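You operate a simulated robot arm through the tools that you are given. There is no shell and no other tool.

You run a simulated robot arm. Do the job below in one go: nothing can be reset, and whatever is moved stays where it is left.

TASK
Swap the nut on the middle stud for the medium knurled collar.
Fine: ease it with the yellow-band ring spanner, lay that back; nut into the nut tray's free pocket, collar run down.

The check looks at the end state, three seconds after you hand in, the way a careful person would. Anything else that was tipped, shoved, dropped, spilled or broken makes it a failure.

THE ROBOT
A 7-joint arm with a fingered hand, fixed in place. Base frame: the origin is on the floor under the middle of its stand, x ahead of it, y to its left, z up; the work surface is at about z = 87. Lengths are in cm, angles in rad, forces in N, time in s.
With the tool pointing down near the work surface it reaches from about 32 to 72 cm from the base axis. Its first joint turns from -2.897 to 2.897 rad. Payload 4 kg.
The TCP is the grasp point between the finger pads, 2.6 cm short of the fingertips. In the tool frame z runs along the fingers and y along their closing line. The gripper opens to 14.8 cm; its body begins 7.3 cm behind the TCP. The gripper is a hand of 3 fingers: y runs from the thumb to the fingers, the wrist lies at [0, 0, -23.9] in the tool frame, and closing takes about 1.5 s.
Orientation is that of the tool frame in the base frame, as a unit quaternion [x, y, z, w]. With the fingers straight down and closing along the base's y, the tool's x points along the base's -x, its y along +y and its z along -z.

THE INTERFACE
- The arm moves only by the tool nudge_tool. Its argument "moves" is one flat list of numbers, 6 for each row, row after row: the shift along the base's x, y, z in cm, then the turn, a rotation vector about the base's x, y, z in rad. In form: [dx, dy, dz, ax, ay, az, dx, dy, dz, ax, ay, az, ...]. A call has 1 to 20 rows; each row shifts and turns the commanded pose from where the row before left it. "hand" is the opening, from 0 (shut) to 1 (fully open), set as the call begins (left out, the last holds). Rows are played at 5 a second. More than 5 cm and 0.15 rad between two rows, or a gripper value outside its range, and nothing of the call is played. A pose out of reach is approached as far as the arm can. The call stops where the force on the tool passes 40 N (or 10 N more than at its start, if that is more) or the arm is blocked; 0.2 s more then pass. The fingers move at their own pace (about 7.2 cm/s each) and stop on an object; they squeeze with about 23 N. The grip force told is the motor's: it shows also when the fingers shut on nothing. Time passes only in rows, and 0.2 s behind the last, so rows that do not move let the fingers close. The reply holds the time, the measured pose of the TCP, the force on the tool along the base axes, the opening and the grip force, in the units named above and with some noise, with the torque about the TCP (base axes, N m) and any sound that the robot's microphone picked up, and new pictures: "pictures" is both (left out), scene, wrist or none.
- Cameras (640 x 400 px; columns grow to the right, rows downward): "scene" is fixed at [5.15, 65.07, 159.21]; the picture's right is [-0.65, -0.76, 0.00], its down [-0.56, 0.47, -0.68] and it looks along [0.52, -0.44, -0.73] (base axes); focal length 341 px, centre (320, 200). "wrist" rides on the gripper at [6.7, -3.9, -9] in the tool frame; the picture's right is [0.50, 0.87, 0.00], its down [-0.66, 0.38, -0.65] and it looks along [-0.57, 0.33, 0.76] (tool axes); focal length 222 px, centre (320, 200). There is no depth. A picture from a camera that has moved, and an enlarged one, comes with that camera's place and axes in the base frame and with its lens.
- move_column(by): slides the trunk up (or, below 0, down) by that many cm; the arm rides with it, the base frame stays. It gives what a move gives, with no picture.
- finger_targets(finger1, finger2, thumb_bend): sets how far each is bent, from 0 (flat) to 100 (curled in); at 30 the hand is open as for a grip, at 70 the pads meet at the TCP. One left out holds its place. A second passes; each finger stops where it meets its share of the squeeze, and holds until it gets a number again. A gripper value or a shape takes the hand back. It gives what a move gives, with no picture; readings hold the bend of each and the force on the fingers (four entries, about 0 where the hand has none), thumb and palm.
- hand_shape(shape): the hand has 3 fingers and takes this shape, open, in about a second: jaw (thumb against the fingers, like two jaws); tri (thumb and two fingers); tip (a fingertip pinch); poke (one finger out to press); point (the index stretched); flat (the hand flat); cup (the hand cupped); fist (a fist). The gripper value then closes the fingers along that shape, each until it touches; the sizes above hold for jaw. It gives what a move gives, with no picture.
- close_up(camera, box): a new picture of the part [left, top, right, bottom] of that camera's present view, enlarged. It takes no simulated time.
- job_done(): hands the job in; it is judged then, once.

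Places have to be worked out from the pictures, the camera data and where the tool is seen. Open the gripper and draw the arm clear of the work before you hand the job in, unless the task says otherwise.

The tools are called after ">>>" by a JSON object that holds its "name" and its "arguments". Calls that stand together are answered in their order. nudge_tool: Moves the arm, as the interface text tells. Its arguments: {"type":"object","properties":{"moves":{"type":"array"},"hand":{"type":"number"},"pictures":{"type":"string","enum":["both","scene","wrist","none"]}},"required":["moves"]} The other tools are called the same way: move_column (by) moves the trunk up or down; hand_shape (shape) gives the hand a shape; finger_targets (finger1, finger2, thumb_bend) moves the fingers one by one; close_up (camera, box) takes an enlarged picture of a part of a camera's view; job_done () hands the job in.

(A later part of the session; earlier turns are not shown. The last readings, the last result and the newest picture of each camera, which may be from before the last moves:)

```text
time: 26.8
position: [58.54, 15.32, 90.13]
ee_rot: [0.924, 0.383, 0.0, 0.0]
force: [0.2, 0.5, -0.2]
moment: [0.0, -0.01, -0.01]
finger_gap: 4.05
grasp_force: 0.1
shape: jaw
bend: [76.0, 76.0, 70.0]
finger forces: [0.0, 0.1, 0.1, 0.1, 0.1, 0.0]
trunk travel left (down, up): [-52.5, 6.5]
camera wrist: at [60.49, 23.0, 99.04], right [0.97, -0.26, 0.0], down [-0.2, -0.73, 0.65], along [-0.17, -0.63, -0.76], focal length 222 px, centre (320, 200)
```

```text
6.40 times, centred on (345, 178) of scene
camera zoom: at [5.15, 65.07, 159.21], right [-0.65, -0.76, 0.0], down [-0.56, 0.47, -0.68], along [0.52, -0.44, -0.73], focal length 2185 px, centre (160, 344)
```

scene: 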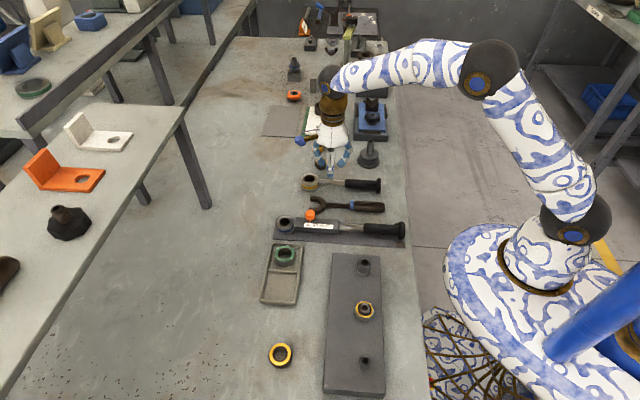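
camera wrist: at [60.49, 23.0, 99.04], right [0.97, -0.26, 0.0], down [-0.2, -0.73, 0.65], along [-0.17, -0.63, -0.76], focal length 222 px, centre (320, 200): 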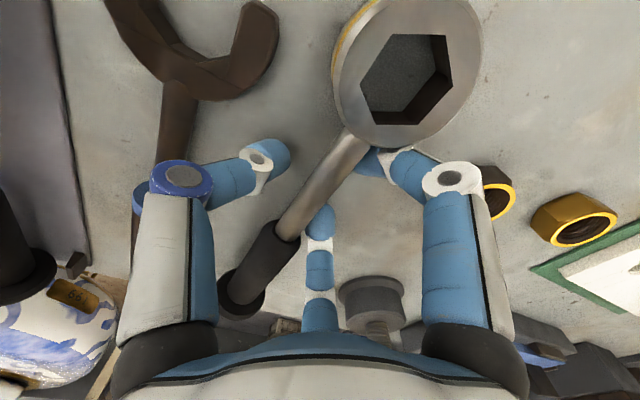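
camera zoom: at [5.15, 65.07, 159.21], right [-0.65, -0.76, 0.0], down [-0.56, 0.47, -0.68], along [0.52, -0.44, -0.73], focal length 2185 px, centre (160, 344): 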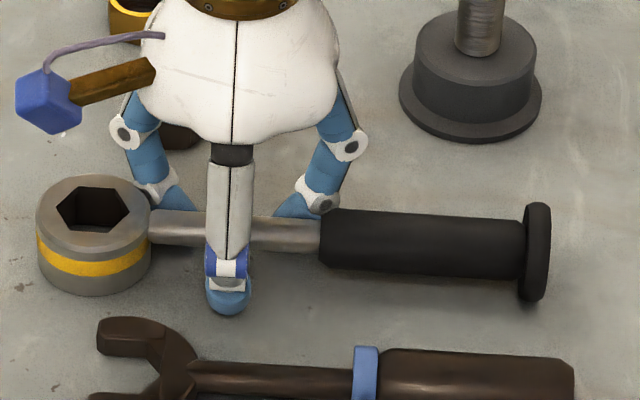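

The shaft is between thumb and fingers, clear of ring and black grip. I close.

>>> {"name": "nudge_tool", "arguments": {"moves": [0, 0, 0, 0, 0, 0, 0, 0, 0, 0, 0, 0, 0, 0, 0, 0, 0, 0, 0, 0, 0, 0, 0, 0, 0, 0, 0, 0, 0, 0, 0, 0, 0, 0, 0, 0], "hand": 0, "pictures": "none"}}

>>> {"name": "nudge_tool", "arguments": {"moves": [0, 0, 0.4, 0, 0, 0, 0, 0, 0.4, 0, 0, 0, 0, 0, 0.4, 0, 0, 0, 0, 0, 0, 0, 0, 0], "pictures": "wrist"}}

>>> {"name": "close_up", "arguments": {"camera": "scene", "box": [295, 150, 395, 205]}}

```text
time: 28.2
position: [58.56, 15.34, 89.98]
ee_rot: [0.924, 0.382, -0.001, 0.0]
force: [-1.0, -0.5, -2.2]
moment: [-0.01, -0.05, -0.02]
finger_gap: 0.67
grasp_force: 23.1
shape: jaw
bend: [73.0, 73.0, 73.0]
finger forces: [0.0, 0.0, 0.0, 0.0, 18.0, 0.1]
trunk travel left (down, up): [-52.5, 6.5]
```

```text
time: 29.2
position: [58.5, 15.45, 91.22]
ee_rot: [0.924, 0.383, -0.001, 0.001]
force: [0.9, -0.2, -2.5]
moment: [0.05, -0.06, 0.01]
finger_gap: 0.66
grasp_force: 23.5
shape: jaw
bend: [73.0, 73.0, 73.0]
finger forces: [0.9, 0.0, 0.1, 0.1, 17.6, 0.0]
trunk travel left (down, up): [-52.5, 6.5]
camera wrist: at [60.43, 23.06, 100.18], right [0.97, -0.26, 0.0], down [-0.2, -0.73, 0.65], along [-0.17, -0.63, -0.76], focal length 222 px, centre (320, 200)
```

wrist: 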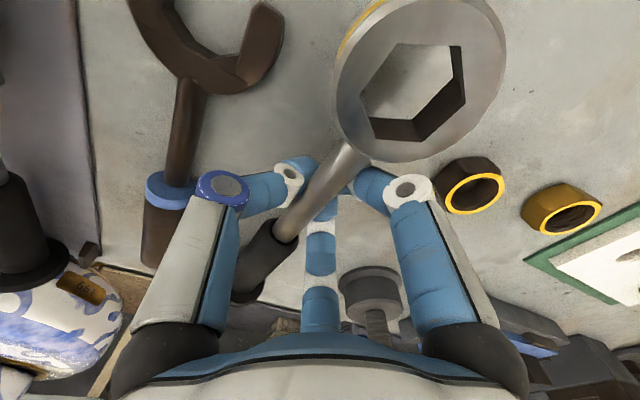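

```text
6.40 times, centred on (345, 178) of scene
camera zoom: at [5.15, 65.07, 159.21], right [-0.65, -0.76, 0.0], down [-0.56, 0.47, -0.68], along [0.52, -0.44, -0.73], focal length 2185 px, centre (160, 344)
```

zoom: 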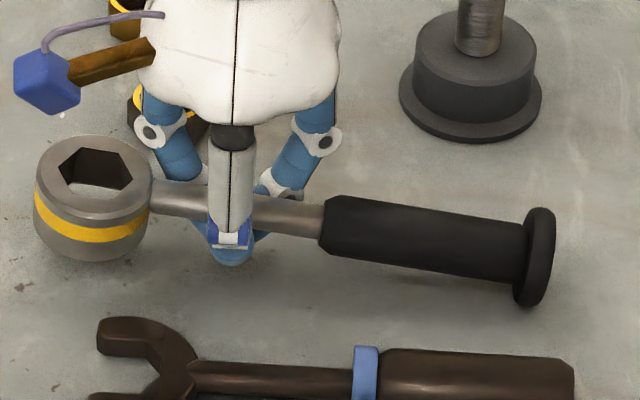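

Now the ring rose and the flange stayed, so the balance point lies between: about 10.5–11 cm from the ring, near the start of the black grip. I set it down, open and shift the hand there.

>>> {"name": "nudge_tool", "arguments": {"moves": [0, 0, -0.4, 0, 0, 0, 0, 0, -0.4, 0, 0, 0, 0, 0, -0.4, 0, 0, 0, 0, 0, -0.1, 0, 0, 0, 0, 0, 0, 0, 0, 0], "pictures": "none"}}

>>> {"name": "nudge_tool", "arguments": {"moves": [0, 0, 0, 0, 0, 0, 0, 0, 0, 0, 0, 0, 0, 0, 0, 0, 0, 0, 0, 0, 0, 0, 0, 0, 0, 0, 0, 0, 0, 0], "hand": 0.36, "pictures": "none"}}

>>> {"name": "close_up", "arguments": {"camera": "scene", "box": [295, 150, 395, 205]}}

```text
time: 30.4
position: [58.34, 15.49, 89.79]
ee_rot: [0.924, 0.383, -0.001, -0.001]
force: [0.6, 0.6, -1.0]
moment: [-0.02, 0.0, -0.03]
finger_gap: 0.62
grasp_force: 22.2
shape: jaw
bend: [73.0, 73.0, 73.0]
finger forces: [0.9, 0.0, 0.1, 0.1, 17.6, 0.1]
trunk travel left (down, up): [-52.5, 6.5]
```

```text
time: 31.6
position: [58.47, 15.54, 89.75]
ee_rot: [0.924, 0.383, -0.001, -0.001]
force: [-0.2, -0.3, -0.1]
moment: [-0.02, -0.06, 0.01]
finger_gap: 5.26
grasp_force: 0.1
shape: jaw
bend: [77.0, 77.0, 70.0]
finger forces: [0.0, 0.0, 0.0, 0.0, 0.0, 0.0]
trunk travel left (down, up): [-52.5, 6.5]
```

```text
6.40 times, centred on (345, 178) of scene
camera zoom: at [5.15, 65.07, 159.21], right [-0.65, -0.76, 0.0], down [-0.56, 0.47, -0.68], along [0.52, -0.44, -0.73], focal length 2185 px, centre (160, 344)
```

zoom: 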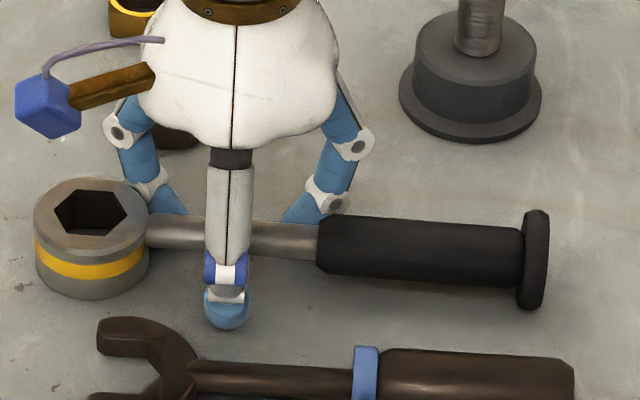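

Set down cleanly. I rise just clear, shift 4.7 cm along the handle toward the black grip, and check.

>>> {"name": "nudge_tool", "arguments": {"moves": [0, 0, 1.5, 0, 0, 0, 0, 0, 1.5, 0, 0, 0, 0, 0, 1.5, 0, 0, 0, 0, 0, 1.5, 0, 0, 0, -1.67, -1.66, 0.5, 0, 0, 0, -1.67, -1.66, 0, 0, 0, 0, 0, 0, 0, 0, 0, 0], "hand": 0.4, "pictures": "none"}}

>>> {"name": "close_up", "arguments": {"camera": "wrist", "box": [240, 0, 480, 200]}}

>>> {"name": "close_up", "arguments": {"camera": "scene", "box": [295, 150, 395, 205]}}

```text
time: 33.2
position: [55.27, 12.18, 96.32]
ee_rot: [0.924, 0.382, -0.001, 0.0]
force: [0.1, 0.5, 0.1]
moment: [-0.01, -0.01, -0.01]
finger_gap: 5.87
grasp_force: 0.0
shape: jaw
bend: [77.0, 77.0, 70.0]
finger forces: [0.0, 0.0, 0.0, 0.0, 0.0, 0.0]
trunk travel left (down, up): [-52.5, 6.5]
```

```text
2.00 times, centred on (360, 100) of wrist
camera zoom: at [57.16, 19.71, 105.3], right [0.97, -0.26, 0.0], down [-0.2, -0.73, 0.65], along [-0.17, -0.63, -0.76], focal length 444 px, centre (240, 400)
```

zoom: 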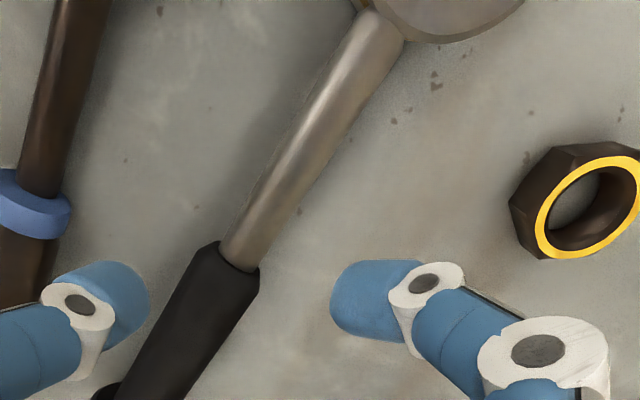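

```text
6.40 times, centred on (345, 178) of scene
camera zoom: at [5.15, 65.07, 159.21], right [-0.65, -0.76, 0.0], down [-0.56, 0.47, -0.68], along [0.52, -0.44, -0.73], focal length 2185 px, centre (160, 344)
```

zoom: 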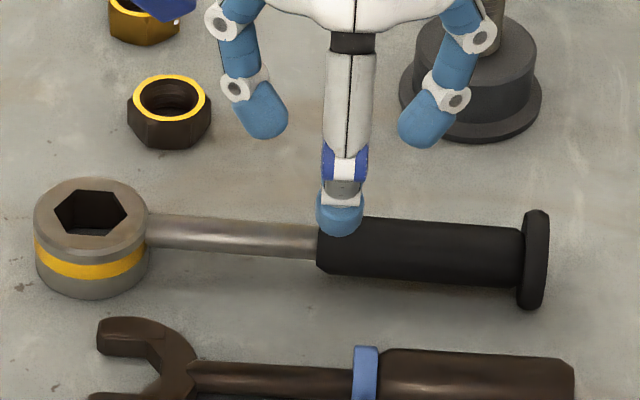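

The hand's closing centre sits about 0.8 cm toward the thumb at this opening, and the black grip lies just there, 11.1 cm from the ring. I descend and close.

>>> {"name": "nudge_tool", "arguments": {"moves": [0, 0, -1.5, 0, 0, 0, 0, 0, -1.5, 0, 0, 0, 0, 0, -1.5, 0, 0, 0, 0, 0, -1.0, 0, 0, 0, 0, 0, -0.8, 0, 0, 0, 0, 0, 0, 0, 0, 0], "pictures": "wrist"}}

>>> {"name": "close_up", "arguments": {"camera": "scene", "box": [295, 150, 395, 205]}}

```text
time: 34.6
position: [55.29, 12.24, 90.09]
ee_rot: [0.924, 0.384, -0.002, 0.0]
force: [-0.4, -0.3, -0.1]
moment: [0.02, -0.03, 0.02]
finger_gap: 5.9
grasp_force: 0.1
shape: jaw
bend: [77.0, 77.0, 70.0]
finger forces: [0.0, 0.0, 0.1, 0.1, 0.0, 0.1]
trunk travel left (down, up): [-52.5, 6.5]
camera wrist: at [57.24, 19.77, 99.08], right [0.97, -0.26, 0.0], down [-0.2, -0.73, 0.66], along [-0.17, -0.63, -0.76], focal length 222 px, centre (320, 200)
```

wrist: 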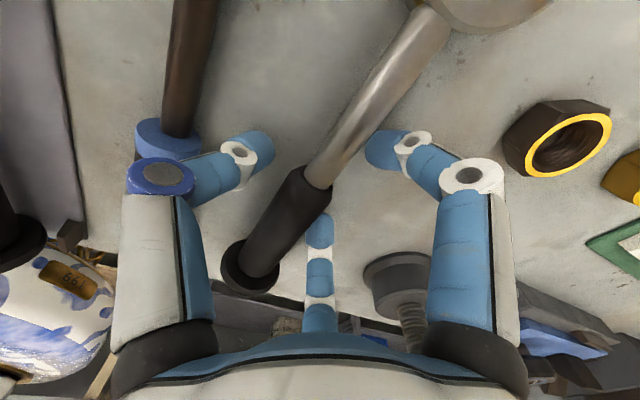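

```text
6.40 times, centred on (345, 178) of scene
camera zoom: at [5.15, 65.07, 159.21], right [-0.65, -0.76, 0.0], down [-0.56, 0.47, -0.68], along [0.52, -0.44, -0.73], focal length 2185 px, centre (160, 344)
```

zoom: 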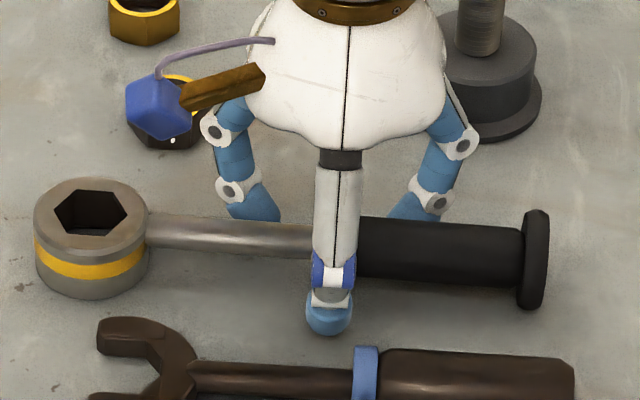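

The hand straddles the start of the black grip. I close and make a small test lift.

>>> {"name": "nudge_tool", "arguments": {"moves": [0, 0, 0, 0, 0, 0, 0, 0, 0, 0, 0, 0, 0, 0, 0, 0, 0, 0, 0, 0, 0, 0, 0, 0, 0, 0, 0, 0, 0, 0, 0, 0, 0, 0, 0, 0], "hand": 0, "pictures": "none"}}

>>> {"name": "nudge_tool", "arguments": {"moves": [0, 0, 0.4, 0, 0, 0, 0, 0, 0.4, 0, 0, 0, 0, 0, 0.4, 0, 0, 0, 0, 0, 0, 0, 0, 0], "pictures": "wrist"}}

>>> {"name": "close_up", "arguments": {"camera": "scene", "box": [295, 150, 395, 205]}}

```text
time: 36.0
position: [55.37, 12.22, 90.16]
ee_rot: [0.924, 0.383, -0.001, 0.001]
force: [0.0, 0.4, -3.1]
moment: [0.05, -0.09, -0.01]
finger_gap: 1.92
grasp_force: 23.0
shape: jaw
bend: [73.0, 75.0, 72.0]
finger forces: [21.8, 14.8, 0.0, 0.0, 18.8, 0.0]
trunk travel left (down, up): [-52.5, 6.5]
```

```text
time: 37.0
position: [55.2, 12.15, 91.33]
ee_rot: [0.924, 0.383, -0.001, 0.0]
force: [0.1, -0.3, -3.1]
moment: [0.0, -0.09, -0.02]
finger_gap: 1.84
grasp_force: 22.7
shape: jaw
bend: [73.0, 75.0, 72.0]
finger forces: [22.1, 15.4, 0.0, 0.0, 18.0, 0.0]
trunk travel left (down, up): [-52.5, 6.5]
camera wrist: at [57.17, 19.72, 100.31], right [0.97, -0.26, 0.0], down [-0.2, -0.73, 0.65], along [-0.17, -0.63, -0.76], focal length 222 px, centre (320, 200)
```

wrist: 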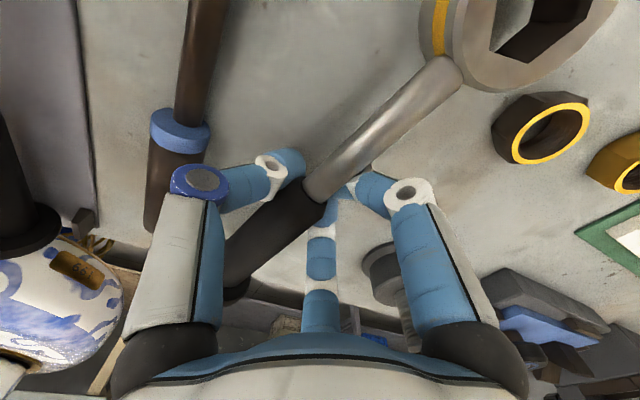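

```text
6.40 times, centred on (345, 178) of scene
camera zoom: at [5.15, 65.07, 159.21], right [-0.65, -0.76, 0.0], down [-0.56, 0.47, -0.68], along [0.52, -0.44, -0.73], focal length 2185 px, centre (160, 344)
```

zoom: 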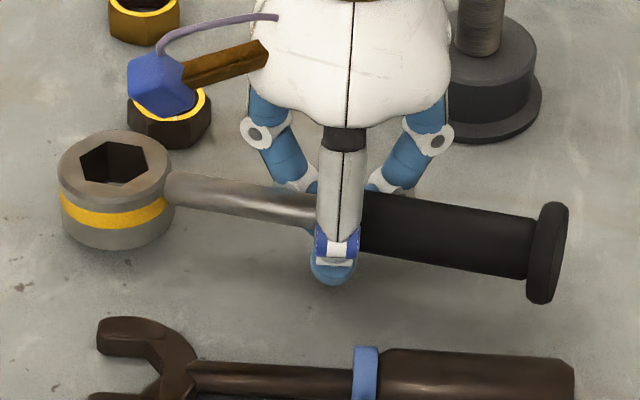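

The uneven diameters made it swivel about 8° in yaw, but it seems carried now. I lift further to see whether it hangs level.

>>> {"name": "nudge_tool", "arguments": {"moves": [0, 0, 0.8, 0, 0, 0, 0, 0, 0.8, 0, 0, 0, 0, 0, 0.8, 0, 0, 0, 0, 0, 0, 0, 0, 0], "pictures": "wrist"}}

>>> {"name": "close_up", "arguments": {"camera": "scene", "box": [295, 140, 395, 205]}}

```text
time: 38.0
position: [55.17, 12.22, 93.6]
ee_rot: [0.924, 0.382, -0.001, 0.0]
force: [-0.4, -0.6, -2.9]
moment: [0.02, -0.03, -0.01]
finger_gap: 1.82
grasp_force: 23.2
shape: jaw
bend: [73.0, 75.0, 72.0]
finger forces: [21.9, 15.5, 0.1, 0.0, 18.0, 0.0]
trunk travel left (down, up): [-52.5, 6.5]
camera wrist: at [57.12, 19.8, 102.65], right [0.97, -0.26, 0.0], down [-0.2, -0.73, 0.66], along [-0.17, -0.63, -0.76], focal length 222 px, centre (320, 200)
```

wrist: 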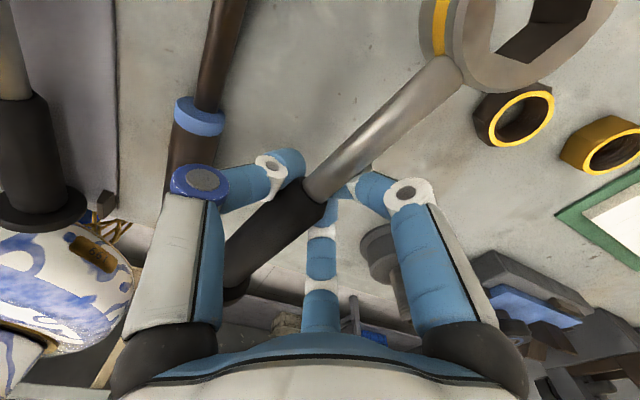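

```text
6.15 times, centred on (345, 172) of scene
camera zoom: at [5.15, 65.07, 159.21], right [-0.65, -0.76, 0.0], down [-0.56, 0.47, -0.68], along [0.52, -0.44, -0.73], focal length 2101 px, centre (166, 369)
```

zoom: 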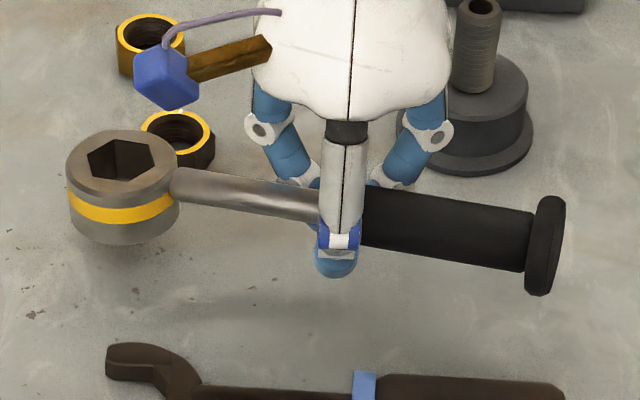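

It is carried rigidly now. I take close-ups to measure its yaw and whether it is level.

>>> {"name": "close_up", "arguments": {"camera": "wrist", "box": [400, 0, 640, 150]}}

>>> {"name": "close_up", "arguments": {"camera": "scene", "box": [300, 155, 330, 185]}}

```text
2.67 times, centred on (520, 75) of wrist
camera zoom: at [57.12, 19.8, 102.65], right [0.97, -0.26, 0.0], down [-0.2, -0.73, 0.66], along [-0.17, -0.63, -0.76], focal length 592 px, centre (-213, 533)
```

zoom: 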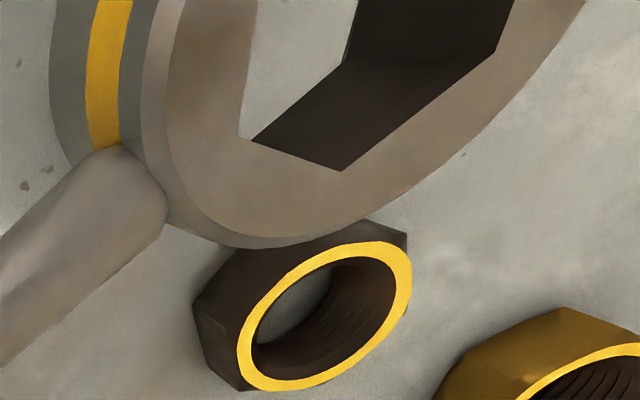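

```text
13.33 times, centred on (315, 170) of scene
camera zoom: at [5.15, 65.07, 159.21], right [-0.65, -0.76, 0.0], down [-0.56, 0.47, -0.68], along [0.52, -0.44, -0.73], focal length 4552 px, centre (387, 600)
```

zoom: 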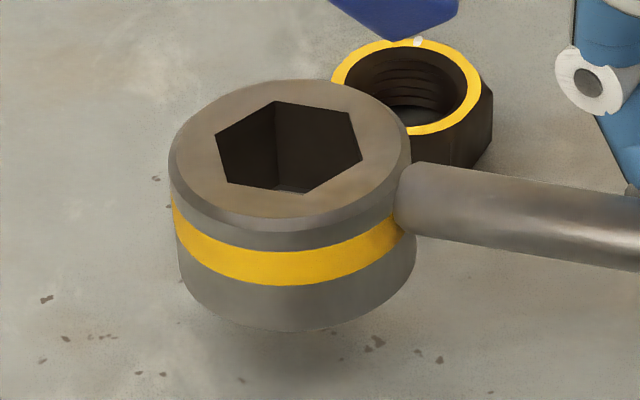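

Triangulating both views, the spanner is rigid in the hand, its handle now at about 213.5° (ring 10.6 cm from the TCP at 33.7°) and the ring drooping about 3°. I lift to a safe height while tilting the tool 0.055 rad to level it.

>>> {"name": "nudge_tool", "arguments": {"moves": [0, 0, 1.2, 0, 0, 0, 0, 0, 1.2, 0.01, -0.015, 0, 0, 0, 1.2, 0.01, -0.015, 0, 0, 0, 1.2, 0.0105, -0.0158, 0, 0, 0, 1.2, 0, 0, 0, 0, 0, 1.2, 0, 0, 0, 0, 0, 1.2, 0, 0, 0, 0, 0, 1.2, 0, 0, 0, 0, 0, 1.0, 0, 0, 0, 0, 0, 0, 0, 0, 0], "pictures": "both"}}

>>> {"name": "close_up", "arguments": {"camera": "scene", "box": [290, 100, 400, 170]}}

```text
time: 40.2
position: [54.92, 12.13, 104.42]
ee_rot: [0.924, 0.382, 0.026, -0.004]
force: [-0.3, -0.2, -3.4]
moment: [0.0, -0.03, 0.02]
finger_gap: 1.85
grasp_force: 22.8
shape: jaw
bend: [73.0, 75.0, 72.0]
finger forces: [21.9, 15.7, 0.0, 0.0, 17.7, 0.0]
trunk travel left (down, up): [-52.5, 6.5]
camera wrist: at [56.59, 19.47, 113.64], right [0.97, -0.26, 0.04], down [-0.22, -0.75, 0.62], along [-0.13, -0.61, -0.78], focal length 222 px, centre (320, 200)
```

scene: 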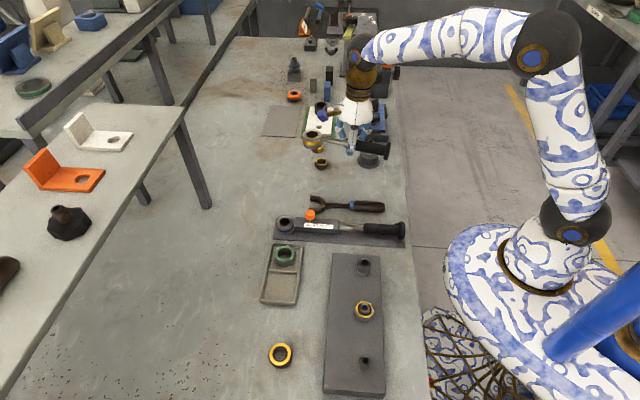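
wrist: 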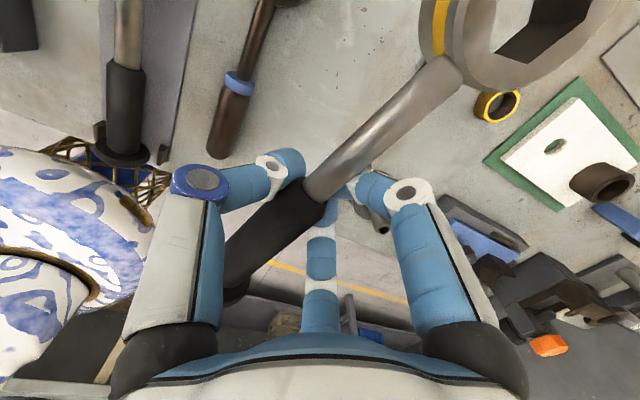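

```text
5.71 times, centred on (345, 135) of scene
camera zoom: at [5.15, 65.07, 159.21], right [-0.65, -0.76, 0.0], down [-0.56, 0.47, -0.68], along [0.52, -0.44, -0.73], focal length 1951 px, centre (177, 571)
```

zoom: 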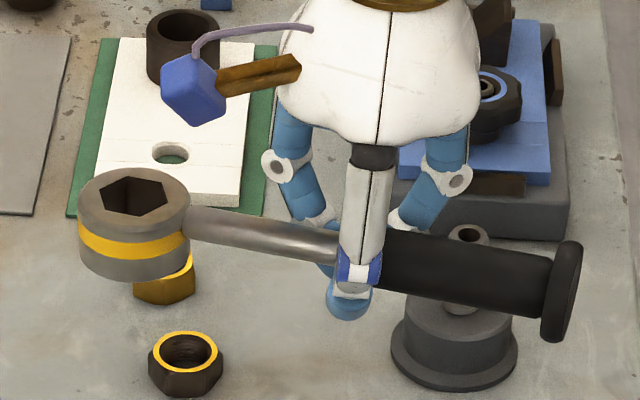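

Level-looking and firm. Now I carry it toward the stud plate while turning counter-clockwise about 185°, in two halves.

>>> {"name": "nudge_tool", "arguments": {"moves": [-0.777, 1.07, 0, 0, 0, 0.1078, -0.777, 1.07, 0, 0, 0, 0.1078, -0.777, 1.07, 0, 0, 0, 0.1078, -0.777, 1.07, 0, 0, 0, 0.1078, -0.777, 1.07, 0, 0, 0, 0.1078, -0.777, 1.07, 0, 0, 0, 0.1078, -0.777, 1.07, 0, 0, 0, 0.1078, -0.777, 1.07, 0, 0, 0, 0.1078, -0.777, 1.07, 0, 0, 0, 0.1078, -0.777, 1.07, 0, 0, 0, 0.1078, -0.777, 1.07, 0, 0, 0, 0.1078, -0.777, 1.07, 0, 0, 0, 0.1078, -0.777, 1.07, 0, 0, 0, 0.1078, -0.777, 1.07, 0, 0, 0, 0.1078, -0.777, 1.07, 0, 0, 0, 0.1078], "pictures": "scene"}}

>>> {"name": "nudge_tool", "arguments": {"moves": [-0.777, 1.07, 0, 0, 0, 0.1078, -0.777, 1.07, 0, 0, 0, 0.1078, -0.777, 1.07, 0, 0, 0, 0.1078, -0.777, 1.07, 0, 0, 0, 0.1078, -0.777, 1.07, 0, 0, 0, 0.1078, -0.777, 1.07, 0, 0, 0, 0.1078, -0.777, 1.07, 0, 0, 0, 0.1078, -0.777, 1.07, 0, 0, 0, 0.1078, -0.777, 1.07, 0, 0, 0, 0.1078, -0.777, 1.07, 0, 0, 0, 0.1078, -0.777, 1.07, 0, 0, 0, 0.1078, -0.777, 1.07, 0, 0, 0, 0.1078, -0.777, 1.07, 0, 0, 0, 0.1078, -0.777, 1.07, 0, 0, 0, 0.1078, -0.777, 1.07, 0, 0, 0, 0.1078], "pictures": "both"}}

```text
time: 43.4
position: [43.37, 28.27, 104.22]
ee_rot: [0.36, 0.933, 0.015, -0.022]
force: [0.0, -0.2, -3.5]
moment: [0.02, 0.02, 0.01]
finger_gap: 1.78
grasp_force: 23.3
shape: jaw
bend: [73.0, 75.0, 72.0]
finger forces: [21.8, 15.9, 0.0, 0.1, 17.7, 0.0]
trunk travel left (down, up): [-52.5, 6.5]
```

scene: 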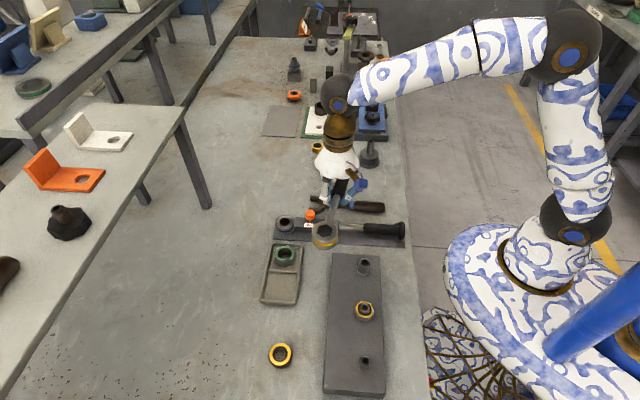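

```text
time: 46.6
position: [31.75, 44.26, 104.13]
ee_rot: [-0.427, 0.904, -0.006, -0.027]
force: [0.3, -0.8, -3.0]
moment: [0.0, 0.07, 0.0]
finger_gap: 1.81
grasp_force: 23.0
shape: jaw
bend: [73.0, 75.0, 72.0]
finger forces: [22.0, 16.3, 0.0, 0.0, 17.4, 0.1]
trunk travel left (down, up): [-52.5, 6.5]
camera wrist: at [30.81, 36.94, 113.46], right [-0.99, 0.17, 0.04], down [0.15, 0.77, 0.62], along [0.07, 0.62, -0.78], focal length 222 px, centre (320, 200)
```

scene: 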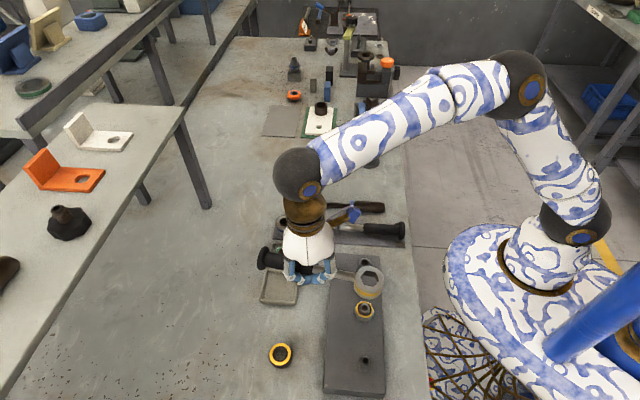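
wrist: 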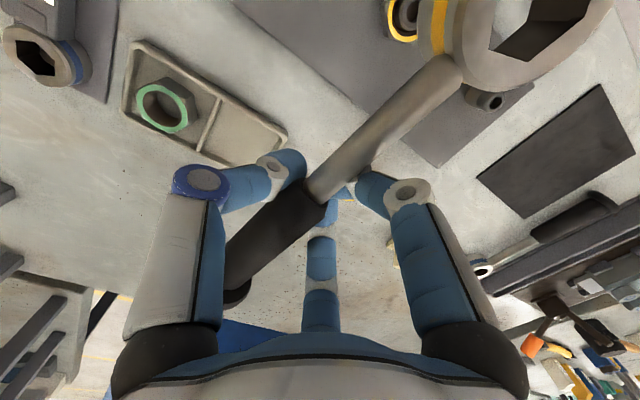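

The spanner hangs above the nut with the handle pointing away. I zoom the scene to compare ring and nut in place, angle and tilt.

>>> {"name": "close_up", "arguments": {"camera": "scene", "box": [335, 260, 405, 330]}}

>>> {"name": "close_up", "arguments": {"camera": "scene", "box": [345, 262, 395, 302]}}

>>> {"name": "close_up", "arguments": {"camera": "wrist", "box": [380, 0, 640, 160]}}

```text
5.71 times, centred on (370, 295) of scene
camera zoom: at [5.15, 65.07, 159.21], right [-0.65, -0.76, 0.0], down [-0.56, 0.47, -0.68], along [0.52, -0.44, -0.73], focal length 1951 px, centre (34, -343)
```

zoom: 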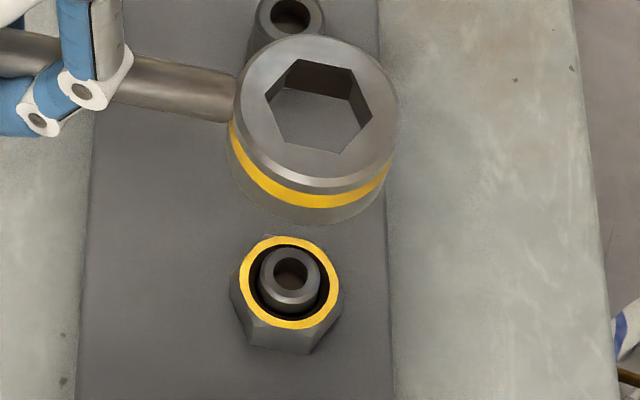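

```text
10.00 times, centred on (370, 282) of scene
camera zoom: at [5.15, 65.07, 159.21], right [-0.65, -0.76, 0.0], down [-0.56, 0.47, -0.68], along [0.52, -0.44, -0.73], focal length 3414 px, centre (-180, -620)
```

zoom: 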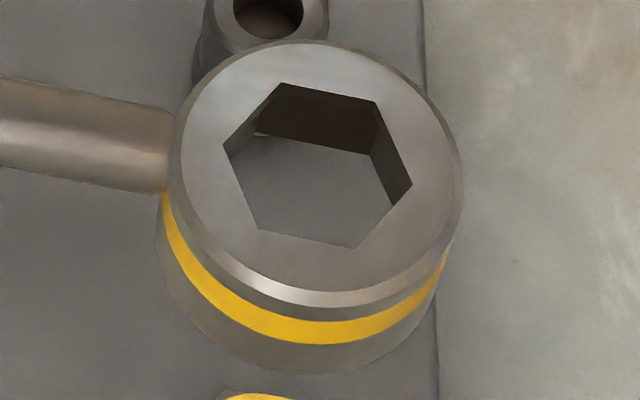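

```text
2.46 times, centred on (510, 80) of wrist
camera zoom: at [30.81, 36.94, 113.46], right [-0.99, 0.17, 0.04], down [0.15, 0.77, 0.62], along [0.07, 0.62, -0.78], focal length 547 px, centre (-148, 495)
```

zoom: 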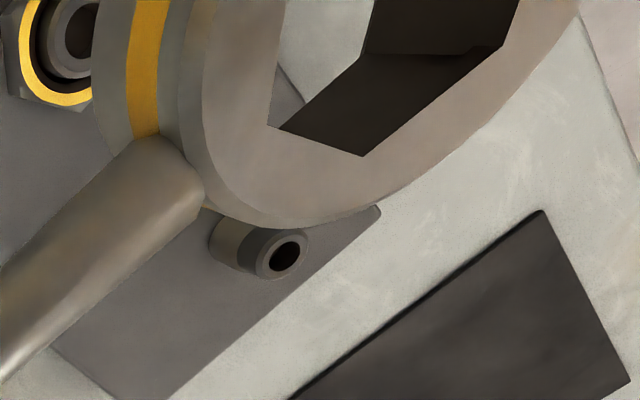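

Ring top is at about z 104.5, centre (23.45, 37.7), hex at 37.2° – close to the nut at 38.5° – and it looks level. I turn +0.021 rad, trim sideways and descend until the ring is just above the stud top.

>>> {"name": "nudge_tool", "arguments": {"moves": [-0.15, 0, -1.0, 0, 0, 0.021, 0, 0, -1.2, 0, 0, 0, 0, 0, -1.2, 0, 0, 0, 0, 0, -1.2, 0, 0, 0, 0, 0, -1.2, 0, 0, 0, 0, 0, -1.0, 0, 0, 0, 0, 0, 0, 0, 0, 0], "pictures": "none"}}

>>> {"name": "close_up", "arguments": {"camera": "scene", "box": [340, 280, 390, 325]}}

>>> {"name": "close_up", "arguments": {"camera": "wrist", "box": [380, 0, 640, 160]}}

```text
time: 48.2
position: [31.41, 44.25, 97.41]
ee_rot: [-0.435, 0.9, -0.007, -0.026]
force: [0.0, 0.4, -2.9]
moment: [-0.01, 0.06, 0.01]
finger_gap: 1.77
grasp_force: 23.3
shape: jaw
bend: [73.0, 75.0, 72.0]
finger forces: [22.0, 16.4, 0.0, 0.0, 17.2, 0.0]
trunk travel left (down, up): [-52.5, 6.5]
```

```text
8.89 times, centred on (365, 302) of scene
camera zoom: at [5.15, 65.07, 159.21], right [-0.65, -0.76, 0.0], down [-0.56, 0.47, -0.68], along [0.52, -0.44, -0.73], focal length 3035 px, centre (-80, -711)
```

zoom: 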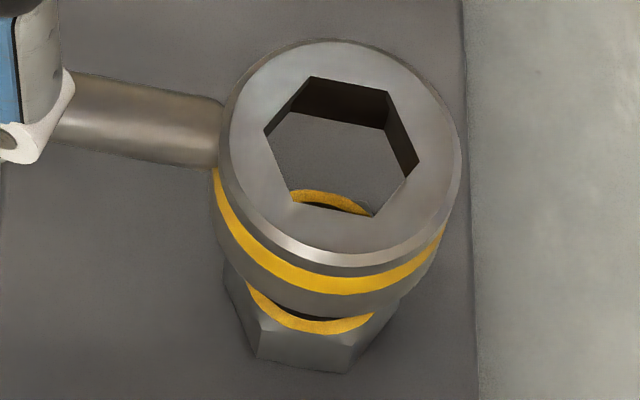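

```text
2.46 times, centred on (510, 80) of wrist
camera zoom: at [30.65, 36.88, 106.7], right [-0.99, 0.15, 0.04], down [0.14, 0.77, 0.62], along [0.06, 0.62, -0.78], focal length 547 px, centre (-148, 495)
```

zoom: 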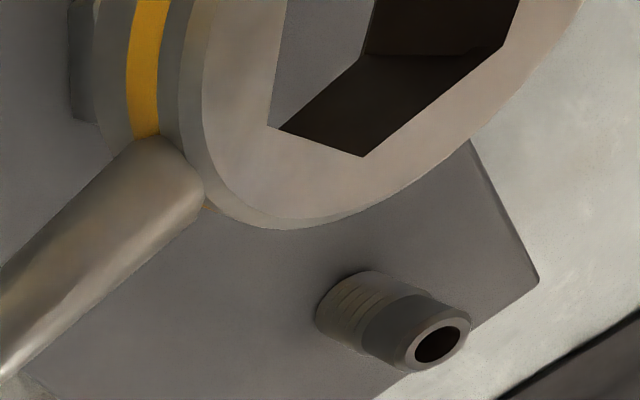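

Ring and nut agree within about 0.1 cm; I zoom tighter to compare the hex angles of ring and nut directly.

>>> {"name": "close_up", "arguments": {"camera": "scene", "box": [355, 284, 381, 304]}}

>>> {"name": "close_up", "arguments": {"camera": "scene", "box": [352, 306, 380, 324]}}

```text
16.00 times, centred on (368, 294) of scene
camera zoom: at [5.15, 65.07, 159.21], right [-0.65, -0.76, 0.0], down [-0.56, 0.47, -0.68], along [0.52, -0.44, -0.73], focal length 5463 px, centre (-448, -1304)
```

zoom: 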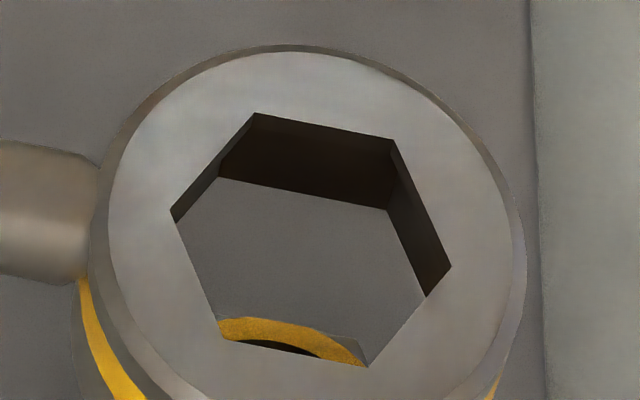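

```text
16.00 times, centred on (366, 315) of scene
camera zoom: at [5.15, 65.07, 159.21], right [-0.65, -0.76, 0.0], down [-0.56, 0.47, -0.68], along [0.52, -0.44, -0.73], focal length 5463 px, centre (-416, -1640)
```

zoom: 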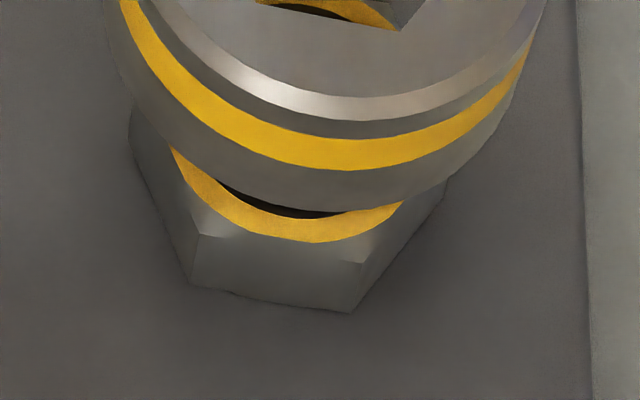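

The nut's hex is about 1.2° further round than the ring's. I turn +0.02 rad about the ring's axis and descend to just above the nut's top.

>>> {"name": "nudge_tool", "arguments": {"moves": [-0.084, 0.163, 0, 0, 0, 0.02, 0, 0, -0.8, 0, 0, 0, 0, 0, -0.8, 0, 0, 0, 0, 0, -0.4, 0, 0, 0, 0, 0, 0, 0, 0, 0], "pictures": "none"}}

>>> {"name": "close_up", "arguments": {"camera": "scene", "box": [350, 290, 385, 325]}}

```text
time: 49.4
position: [31.53, 44.25, 95.42]
ee_rot: [-0.444, 0.895, -0.006, -0.027]
force: [-0.5, -0.3, -2.9]
moment: [-0.01, 0.01, -0.01]
finger_gap: 1.8
grasp_force: 22.6
shape: jaw
bend: [73.0, 75.0, 72.0]
finger forces: [22.0, 16.3, 0.0, 0.0, 17.3, 0.0]
trunk travel left (down, up): [-52.5, 6.5]
```

```text
11.43 times, centred on (368, 308) of scene
camera zoom: at [5.15, 65.07, 159.21], right [-0.65, -0.76, 0.0], down [-0.56, 0.47, -0.68], along [0.52, -0.44, -0.73], focal length 3902 px, centre (-223, -1029)
```

zoom: 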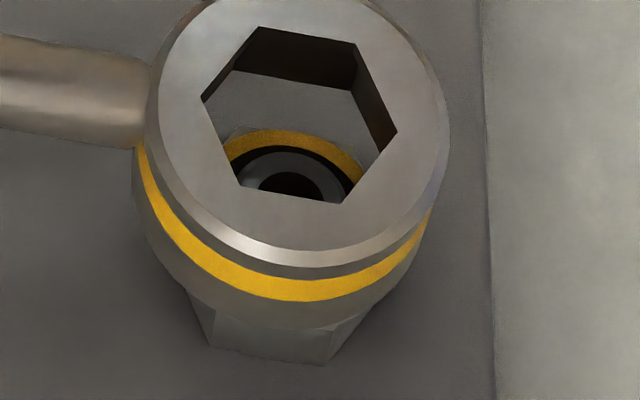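

Through the opening I can see nut and stud centred to within about 0.2 cm. I check the offset with the wrist camera too.

>>> {"name": "close_up", "arguments": {"camera": "wrist", "box": [380, 0, 640, 160]}}

>>> {"name": "close_up", "arguments": {"camera": "scene", "box": [356, 290, 380, 308]}}

```text
2.46 times, centred on (510, 80) of wrist
camera zoom: at [30.92, 36.98, 104.75], right [-0.99, 0.13, 0.04], down [0.12, 0.77, 0.62], along [0.05, 0.62, -0.78], focal length 547 px, centre (-148, 495)
```

zoom: 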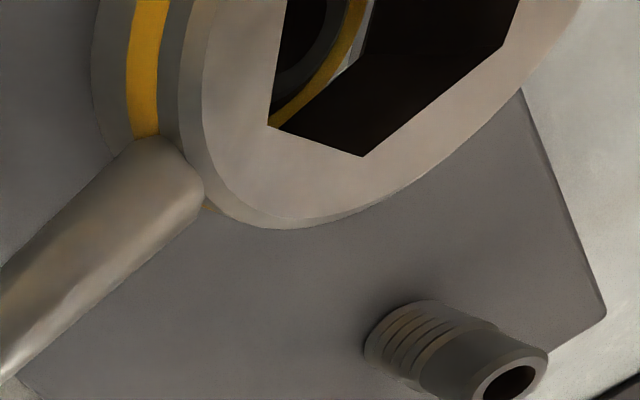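

```text
16.00 times, centred on (368, 299) of scene
camera zoom: at [5.15, 65.07, 159.21], right [-0.65, -0.76, 0.0], down [-0.56, 0.47, -0.68], along [0.52, -0.44, -0.73], focal length 5463 px, centre (-448, -1384)
```

zoom: 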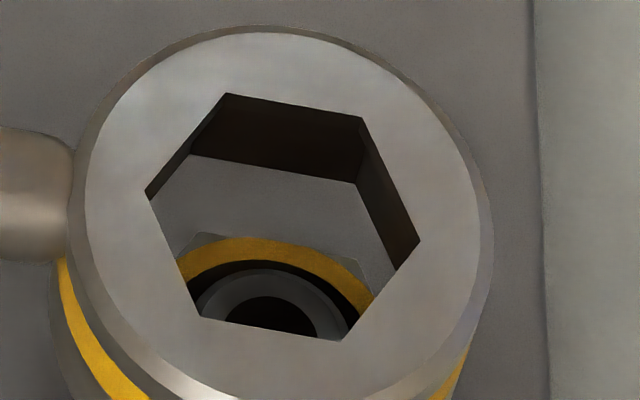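

Both views put the ring about 0.2 cm too far in +x. I shift −0.2 in x and lower gently in small steps, watching the force.

>>> {"name": "nudge_tool", "arguments": {"moves": [-0.2, -0.02, 0, 0, 0, 0, 0, 0, -0.2, 0, 0, 0, 0, 0, -0.2, 0, 0, 0, 0, 0, 0, 0, 0, 0], "pictures": "none"}}

>>> {"name": "close_up", "arguments": {"camera": "scene", "box": [350, 290, 385, 325]}}

```text
time: 50.4
position: [31.39, 44.42, 95.08]
ee_rot: [-0.445, 0.895, -0.007, -0.028]
force: [-0.2, 0.3, -2.9]
moment: [-0.02, 0.06, -0.03]
finger_gap: 1.81
grasp_force: 23.2
shape: jaw
bend: [73.0, 75.0, 72.0]
finger forces: [22.4, 16.5, 0.1, 0.0, 17.6, 0.1]
trunk travel left (down, up): [-52.5, 6.5]
```

```text
11.43 times, centred on (368, 308) of scene
camera zoom: at [5.15, 65.07, 159.21], right [-0.65, -0.76, 0.0], down [-0.56, 0.47, -0.68], along [0.52, -0.44, -0.73], focal length 3902 px, centre (-223, -1029)
```

zoom: 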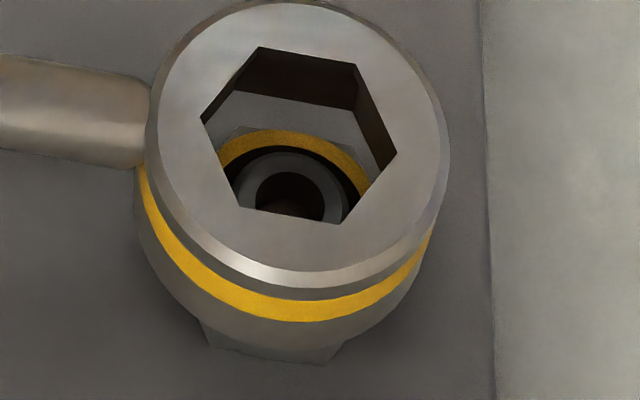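

Alignment looks good (within ~0.1 cm). I lower on in small steps, watching force.

>>> {"name": "nudge_tool", "arguments": {"moves": [0, -0.07, -0.15, 0, 0, 0, 0, 0, -0.2, 0, 0, 0, 0, 0, -0.2, 0, 0, 0, 0, 0, -0.2, 0, 0, 0, 0, 0, 0, 0, 0, 0], "pictures": "none"}}

>>> {"name": "close_up", "arguments": {"camera": "scene", "box": [350, 290, 385, 325]}}

```text
time: 51.6
position: [31.3, 44.37, 94.22]
ee_rot: [-0.444, 0.895, -0.007, -0.026]
force: [-0.2, 0.5, -1.8]
moment: [-0.05, 0.06, -0.04]
finger_gap: 1.78
grasp_force: 22.9
shape: jaw
bend: [73.0, 75.0, 72.0]
finger forces: [23.0, 16.7, 0.1, 0.0, 17.7, 0.0]
trunk travel left (down, up): [-52.5, 6.5]
```

```text
11.43 times, centred on (368, 308) of scene
camera zoom: at [5.15, 65.07, 159.21], right [-0.65, -0.76, 0.0], down [-0.56, 0.47, -0.68], along [0.52, -0.44, -0.73], focal length 3902 px, centre (-223, -1029)
```

zoom: 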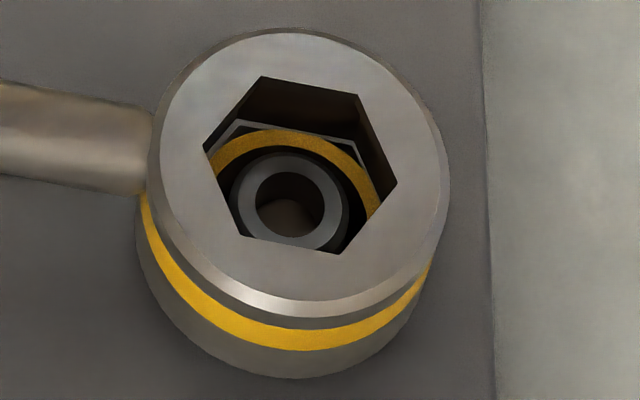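

The ring has sunk around the nut with almost no contact force. I zoom in on the engagement before going on.

>>> {"name": "close_up", "arguments": {"camera": "scene", "box": [358, 293, 380, 311]}}

>>> {"name": "nudge_tool", "arguments": {"moves": [0, 0, -0.2, 0, 0, 0, 0, 0, -0.2, 0, 0, 0, 0, 0, 0, 0, 0, 0], "pictures": "none"}}

>>> {"name": "close_up", "arguments": {"camera": "scene", "box": [350, 290, 385, 325]}}

```text
16.00 times, centred on (369, 302) of scene
camera zoom: at [5.15, 65.07, 159.21], right [-0.65, -0.76, 0.0], down [-0.56, 0.47, -0.68], along [0.52, -0.44, -0.73], focal length 5463 px, centre (-464, -1432)
```

zoom: 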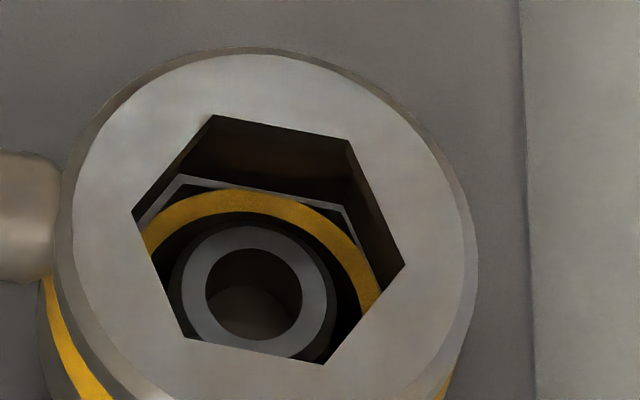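

```text
time: 52.4
position: [31.23, 44.39, 93.82]
ee_rot: [-0.444, 0.896, -0.006, -0.026]
force: [0.1, 1.3, -2.2]
moment: [-0.02, 0.1, -0.09]
finger_gap: 1.78
grasp_force: 23.3
shape: jaw
bend: [73.0, 75.0, 72.0]
finger forces: [24.0, 16.8, 0.0, 0.0, 18.1, 0.1]
trunk travel left (down, up): [-52.5, 6.5]
```

```text
11.43 times, centred on (368, 308) of scene
camera zoom: at [5.15, 65.07, 159.21], right [-0.65, -0.76, 0.0], down [-0.56, 0.47, -0.68], along [0.52, -0.44, -0.73], focal length 3902 px, centre (-223, -1029)
```

zoom: 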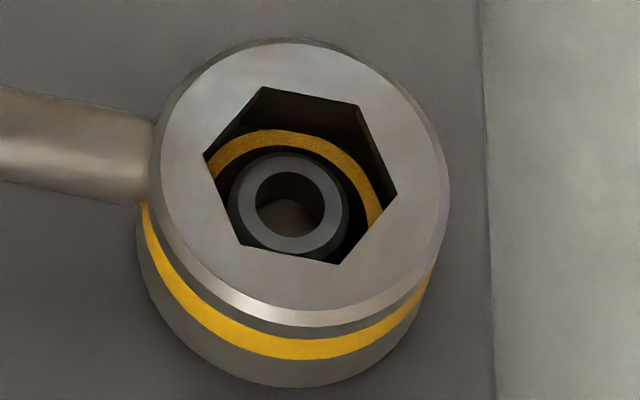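

Still only slight side force: the hex is sliding over the nut. I continue down.

>>> {"name": "nudge_tool", "arguments": {"moves": [0, 0, -0.2, 0, 0, 0, 0, 0, -0.2, 0, 0, 0, 0, 0, 0, 0, 0, 0], "pictures": "none"}}

>>> {"name": "close_up", "arguments": {"camera": "scene", "box": [350, 290, 385, 325]}}

```text
time: 53.2
position: [31.23, 44.15, 93.47]
ee_rot: [-0.445, 0.895, -0.007, -0.028]
force: [0.2, 0.4, -2.4]
moment: [-0.03, 0.09, -0.1]
finger_gap: 1.78
grasp_force: 23.3
shape: jaw
bend: [73.0, 75.0, 72.0]
finger forces: [24.3, 17.0, 0.1, 0.0, 18.1, 0.1]
trunk travel left (down, up): [-52.5, 6.5]
```

```text
11.43 times, centred on (368, 308) of scene
camera zoom: at [5.15, 65.07, 159.21], right [-0.65, -0.76, 0.0], down [-0.56, 0.47, -0.68], along [0.52, -0.44, -0.73], focal length 3902 px, centre (-223, -1029)
```

zoom: 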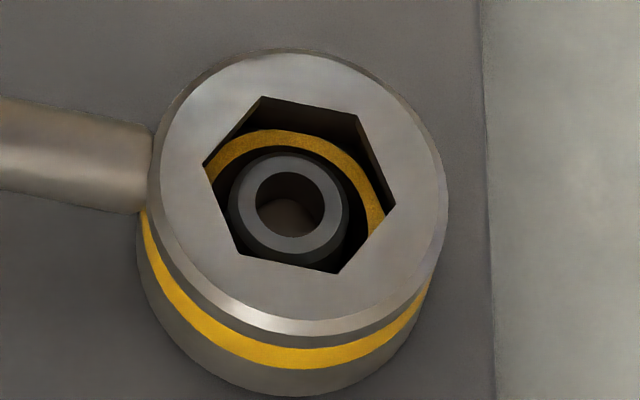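

The ring is now at the level where its inner hex should meet the nut's top edge, and it began lagging slightly. I zoom to check centring and angle at this point.

>>> {"name": "close_up", "arguments": {"camera": "scene", "box": [358, 295, 380, 313]}}

>>> {"name": "close_up", "arguments": {"camera": "scene", "box": [250, 230, 400, 330]}}

>>> {"name": "close_up", "arguments": {"camera": "wrist", "box": [380, 0, 640, 160]}}

```text
16.00 times, centred on (369, 304) of scene
camera zoom: at [5.15, 65.07, 159.21], right [-0.65, -0.76, 0.0], down [-0.56, 0.47, -0.68], along [0.52, -0.44, -0.73], focal length 5463 px, centre (-464, -1464)
```

zoom: 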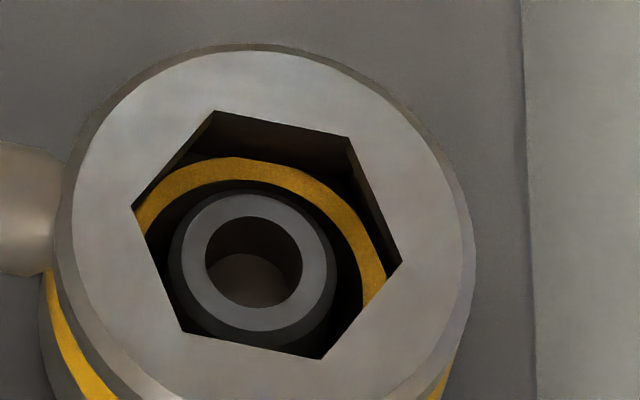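

```text
4.00 times, centred on (325, 280) of scene
camera zoom: at [5.15, 65.07, 159.21], right [-0.65, -0.76, 0.0], down [-0.56, 0.47, -0.68], along [0.52, -0.44, -0.73], focal length 1366 px, centre (300, -120)
```

zoom: 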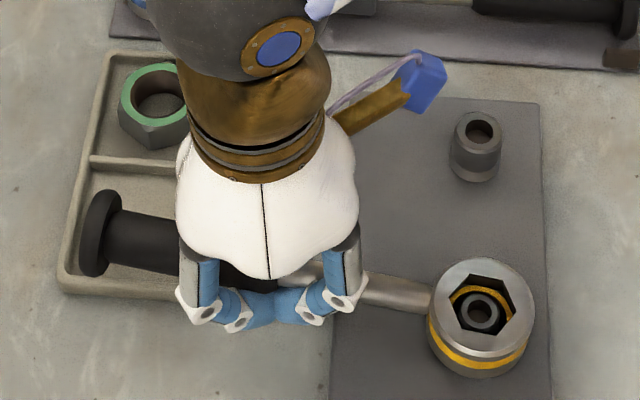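

```text
2.46 times, centred on (510, 80) of wrist
camera zoom: at [30.61, 36.91, 102.86], right [-0.99, 0.13, 0.04], down [0.12, 0.77, 0.62], along [0.05, 0.62, -0.78], focal length 547 px, centre (-148, 495)
```

zoom: 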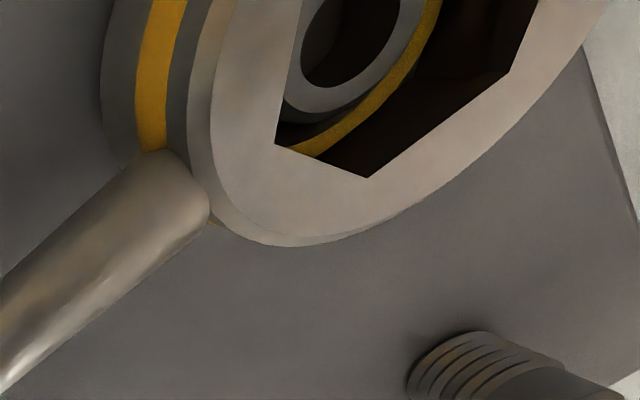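

Re-deriving heights with perspective, the ring's top is now about 1.6 cm above the nut's top, so the hex has likely started onto the nut with a slight side rub. I trim (+0.05, +0.06) and continue down in small steps.

>>> {"name": "nudge_tool", "arguments": {"moves": [0.05, 0.06, 0, 0, 0, 0, 0, 0, -0.2, 0, 0, 0, 0, 0, -0.2, 0, 0, 0, 0, 0, 0, 0, 0, 0], "pictures": "none"}}

>>> {"name": "close_up", "arguments": {"camera": "scene", "box": [358, 295, 380, 313]}}

>>> {"name": "close_up", "arguments": {"camera": "wrist", "box": [380, 0, 640, 160]}}

```text
time: 54.2
position: [31.41, 44.39, 93.12]
ee_rot: [-0.444, 0.895, -0.007, -0.027]
force: [-0.9, -0.4, -2.0]
moment: [-0.03, 0.14, -0.1]
finger_gap: 1.77
grasp_force: 23.4
shape: jaw
bend: [73.0, 75.0, 72.0]
finger forces: [25.0, 17.5, 0.0, 0.1, 18.4, 0.0]
trunk travel left (down, up): [-52.5, 6.5]
```

```text
16.00 times, centred on (369, 304) of scene
camera zoom: at [5.15, 65.07, 159.21], right [-0.65, -0.76, 0.0], down [-0.56, 0.47, -0.68], along [0.52, -0.44, -0.73], focal length 5463 px, centre (-464, -1464)
```

zoom: 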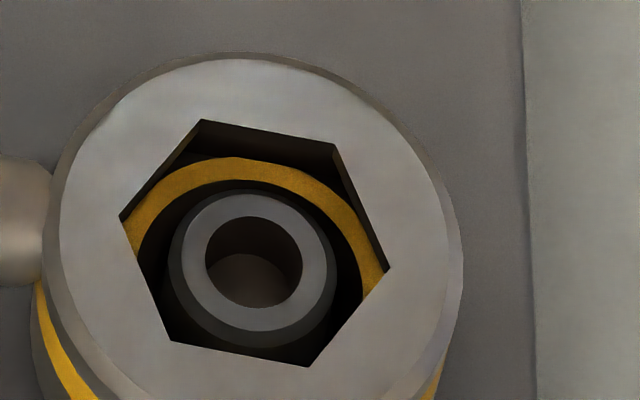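

```text
2.46 times, centred on (510, 80) of wrist
camera zoom: at [30.67, 37.05, 102.45], right [-0.99, 0.13, 0.04], down [0.12, 0.77, 0.62], along [0.05, 0.62, -0.78], focal length 547 px, centre (-148, 495)
```

zoom: 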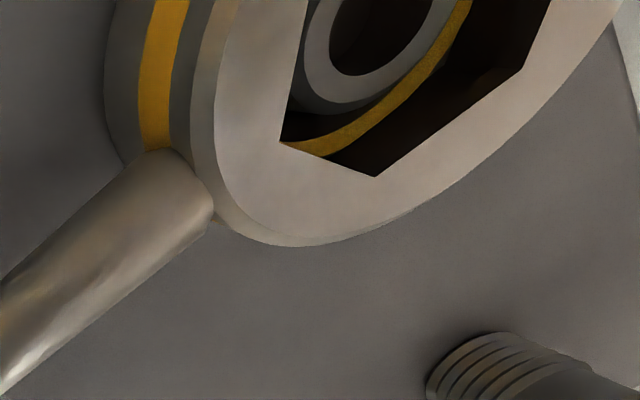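

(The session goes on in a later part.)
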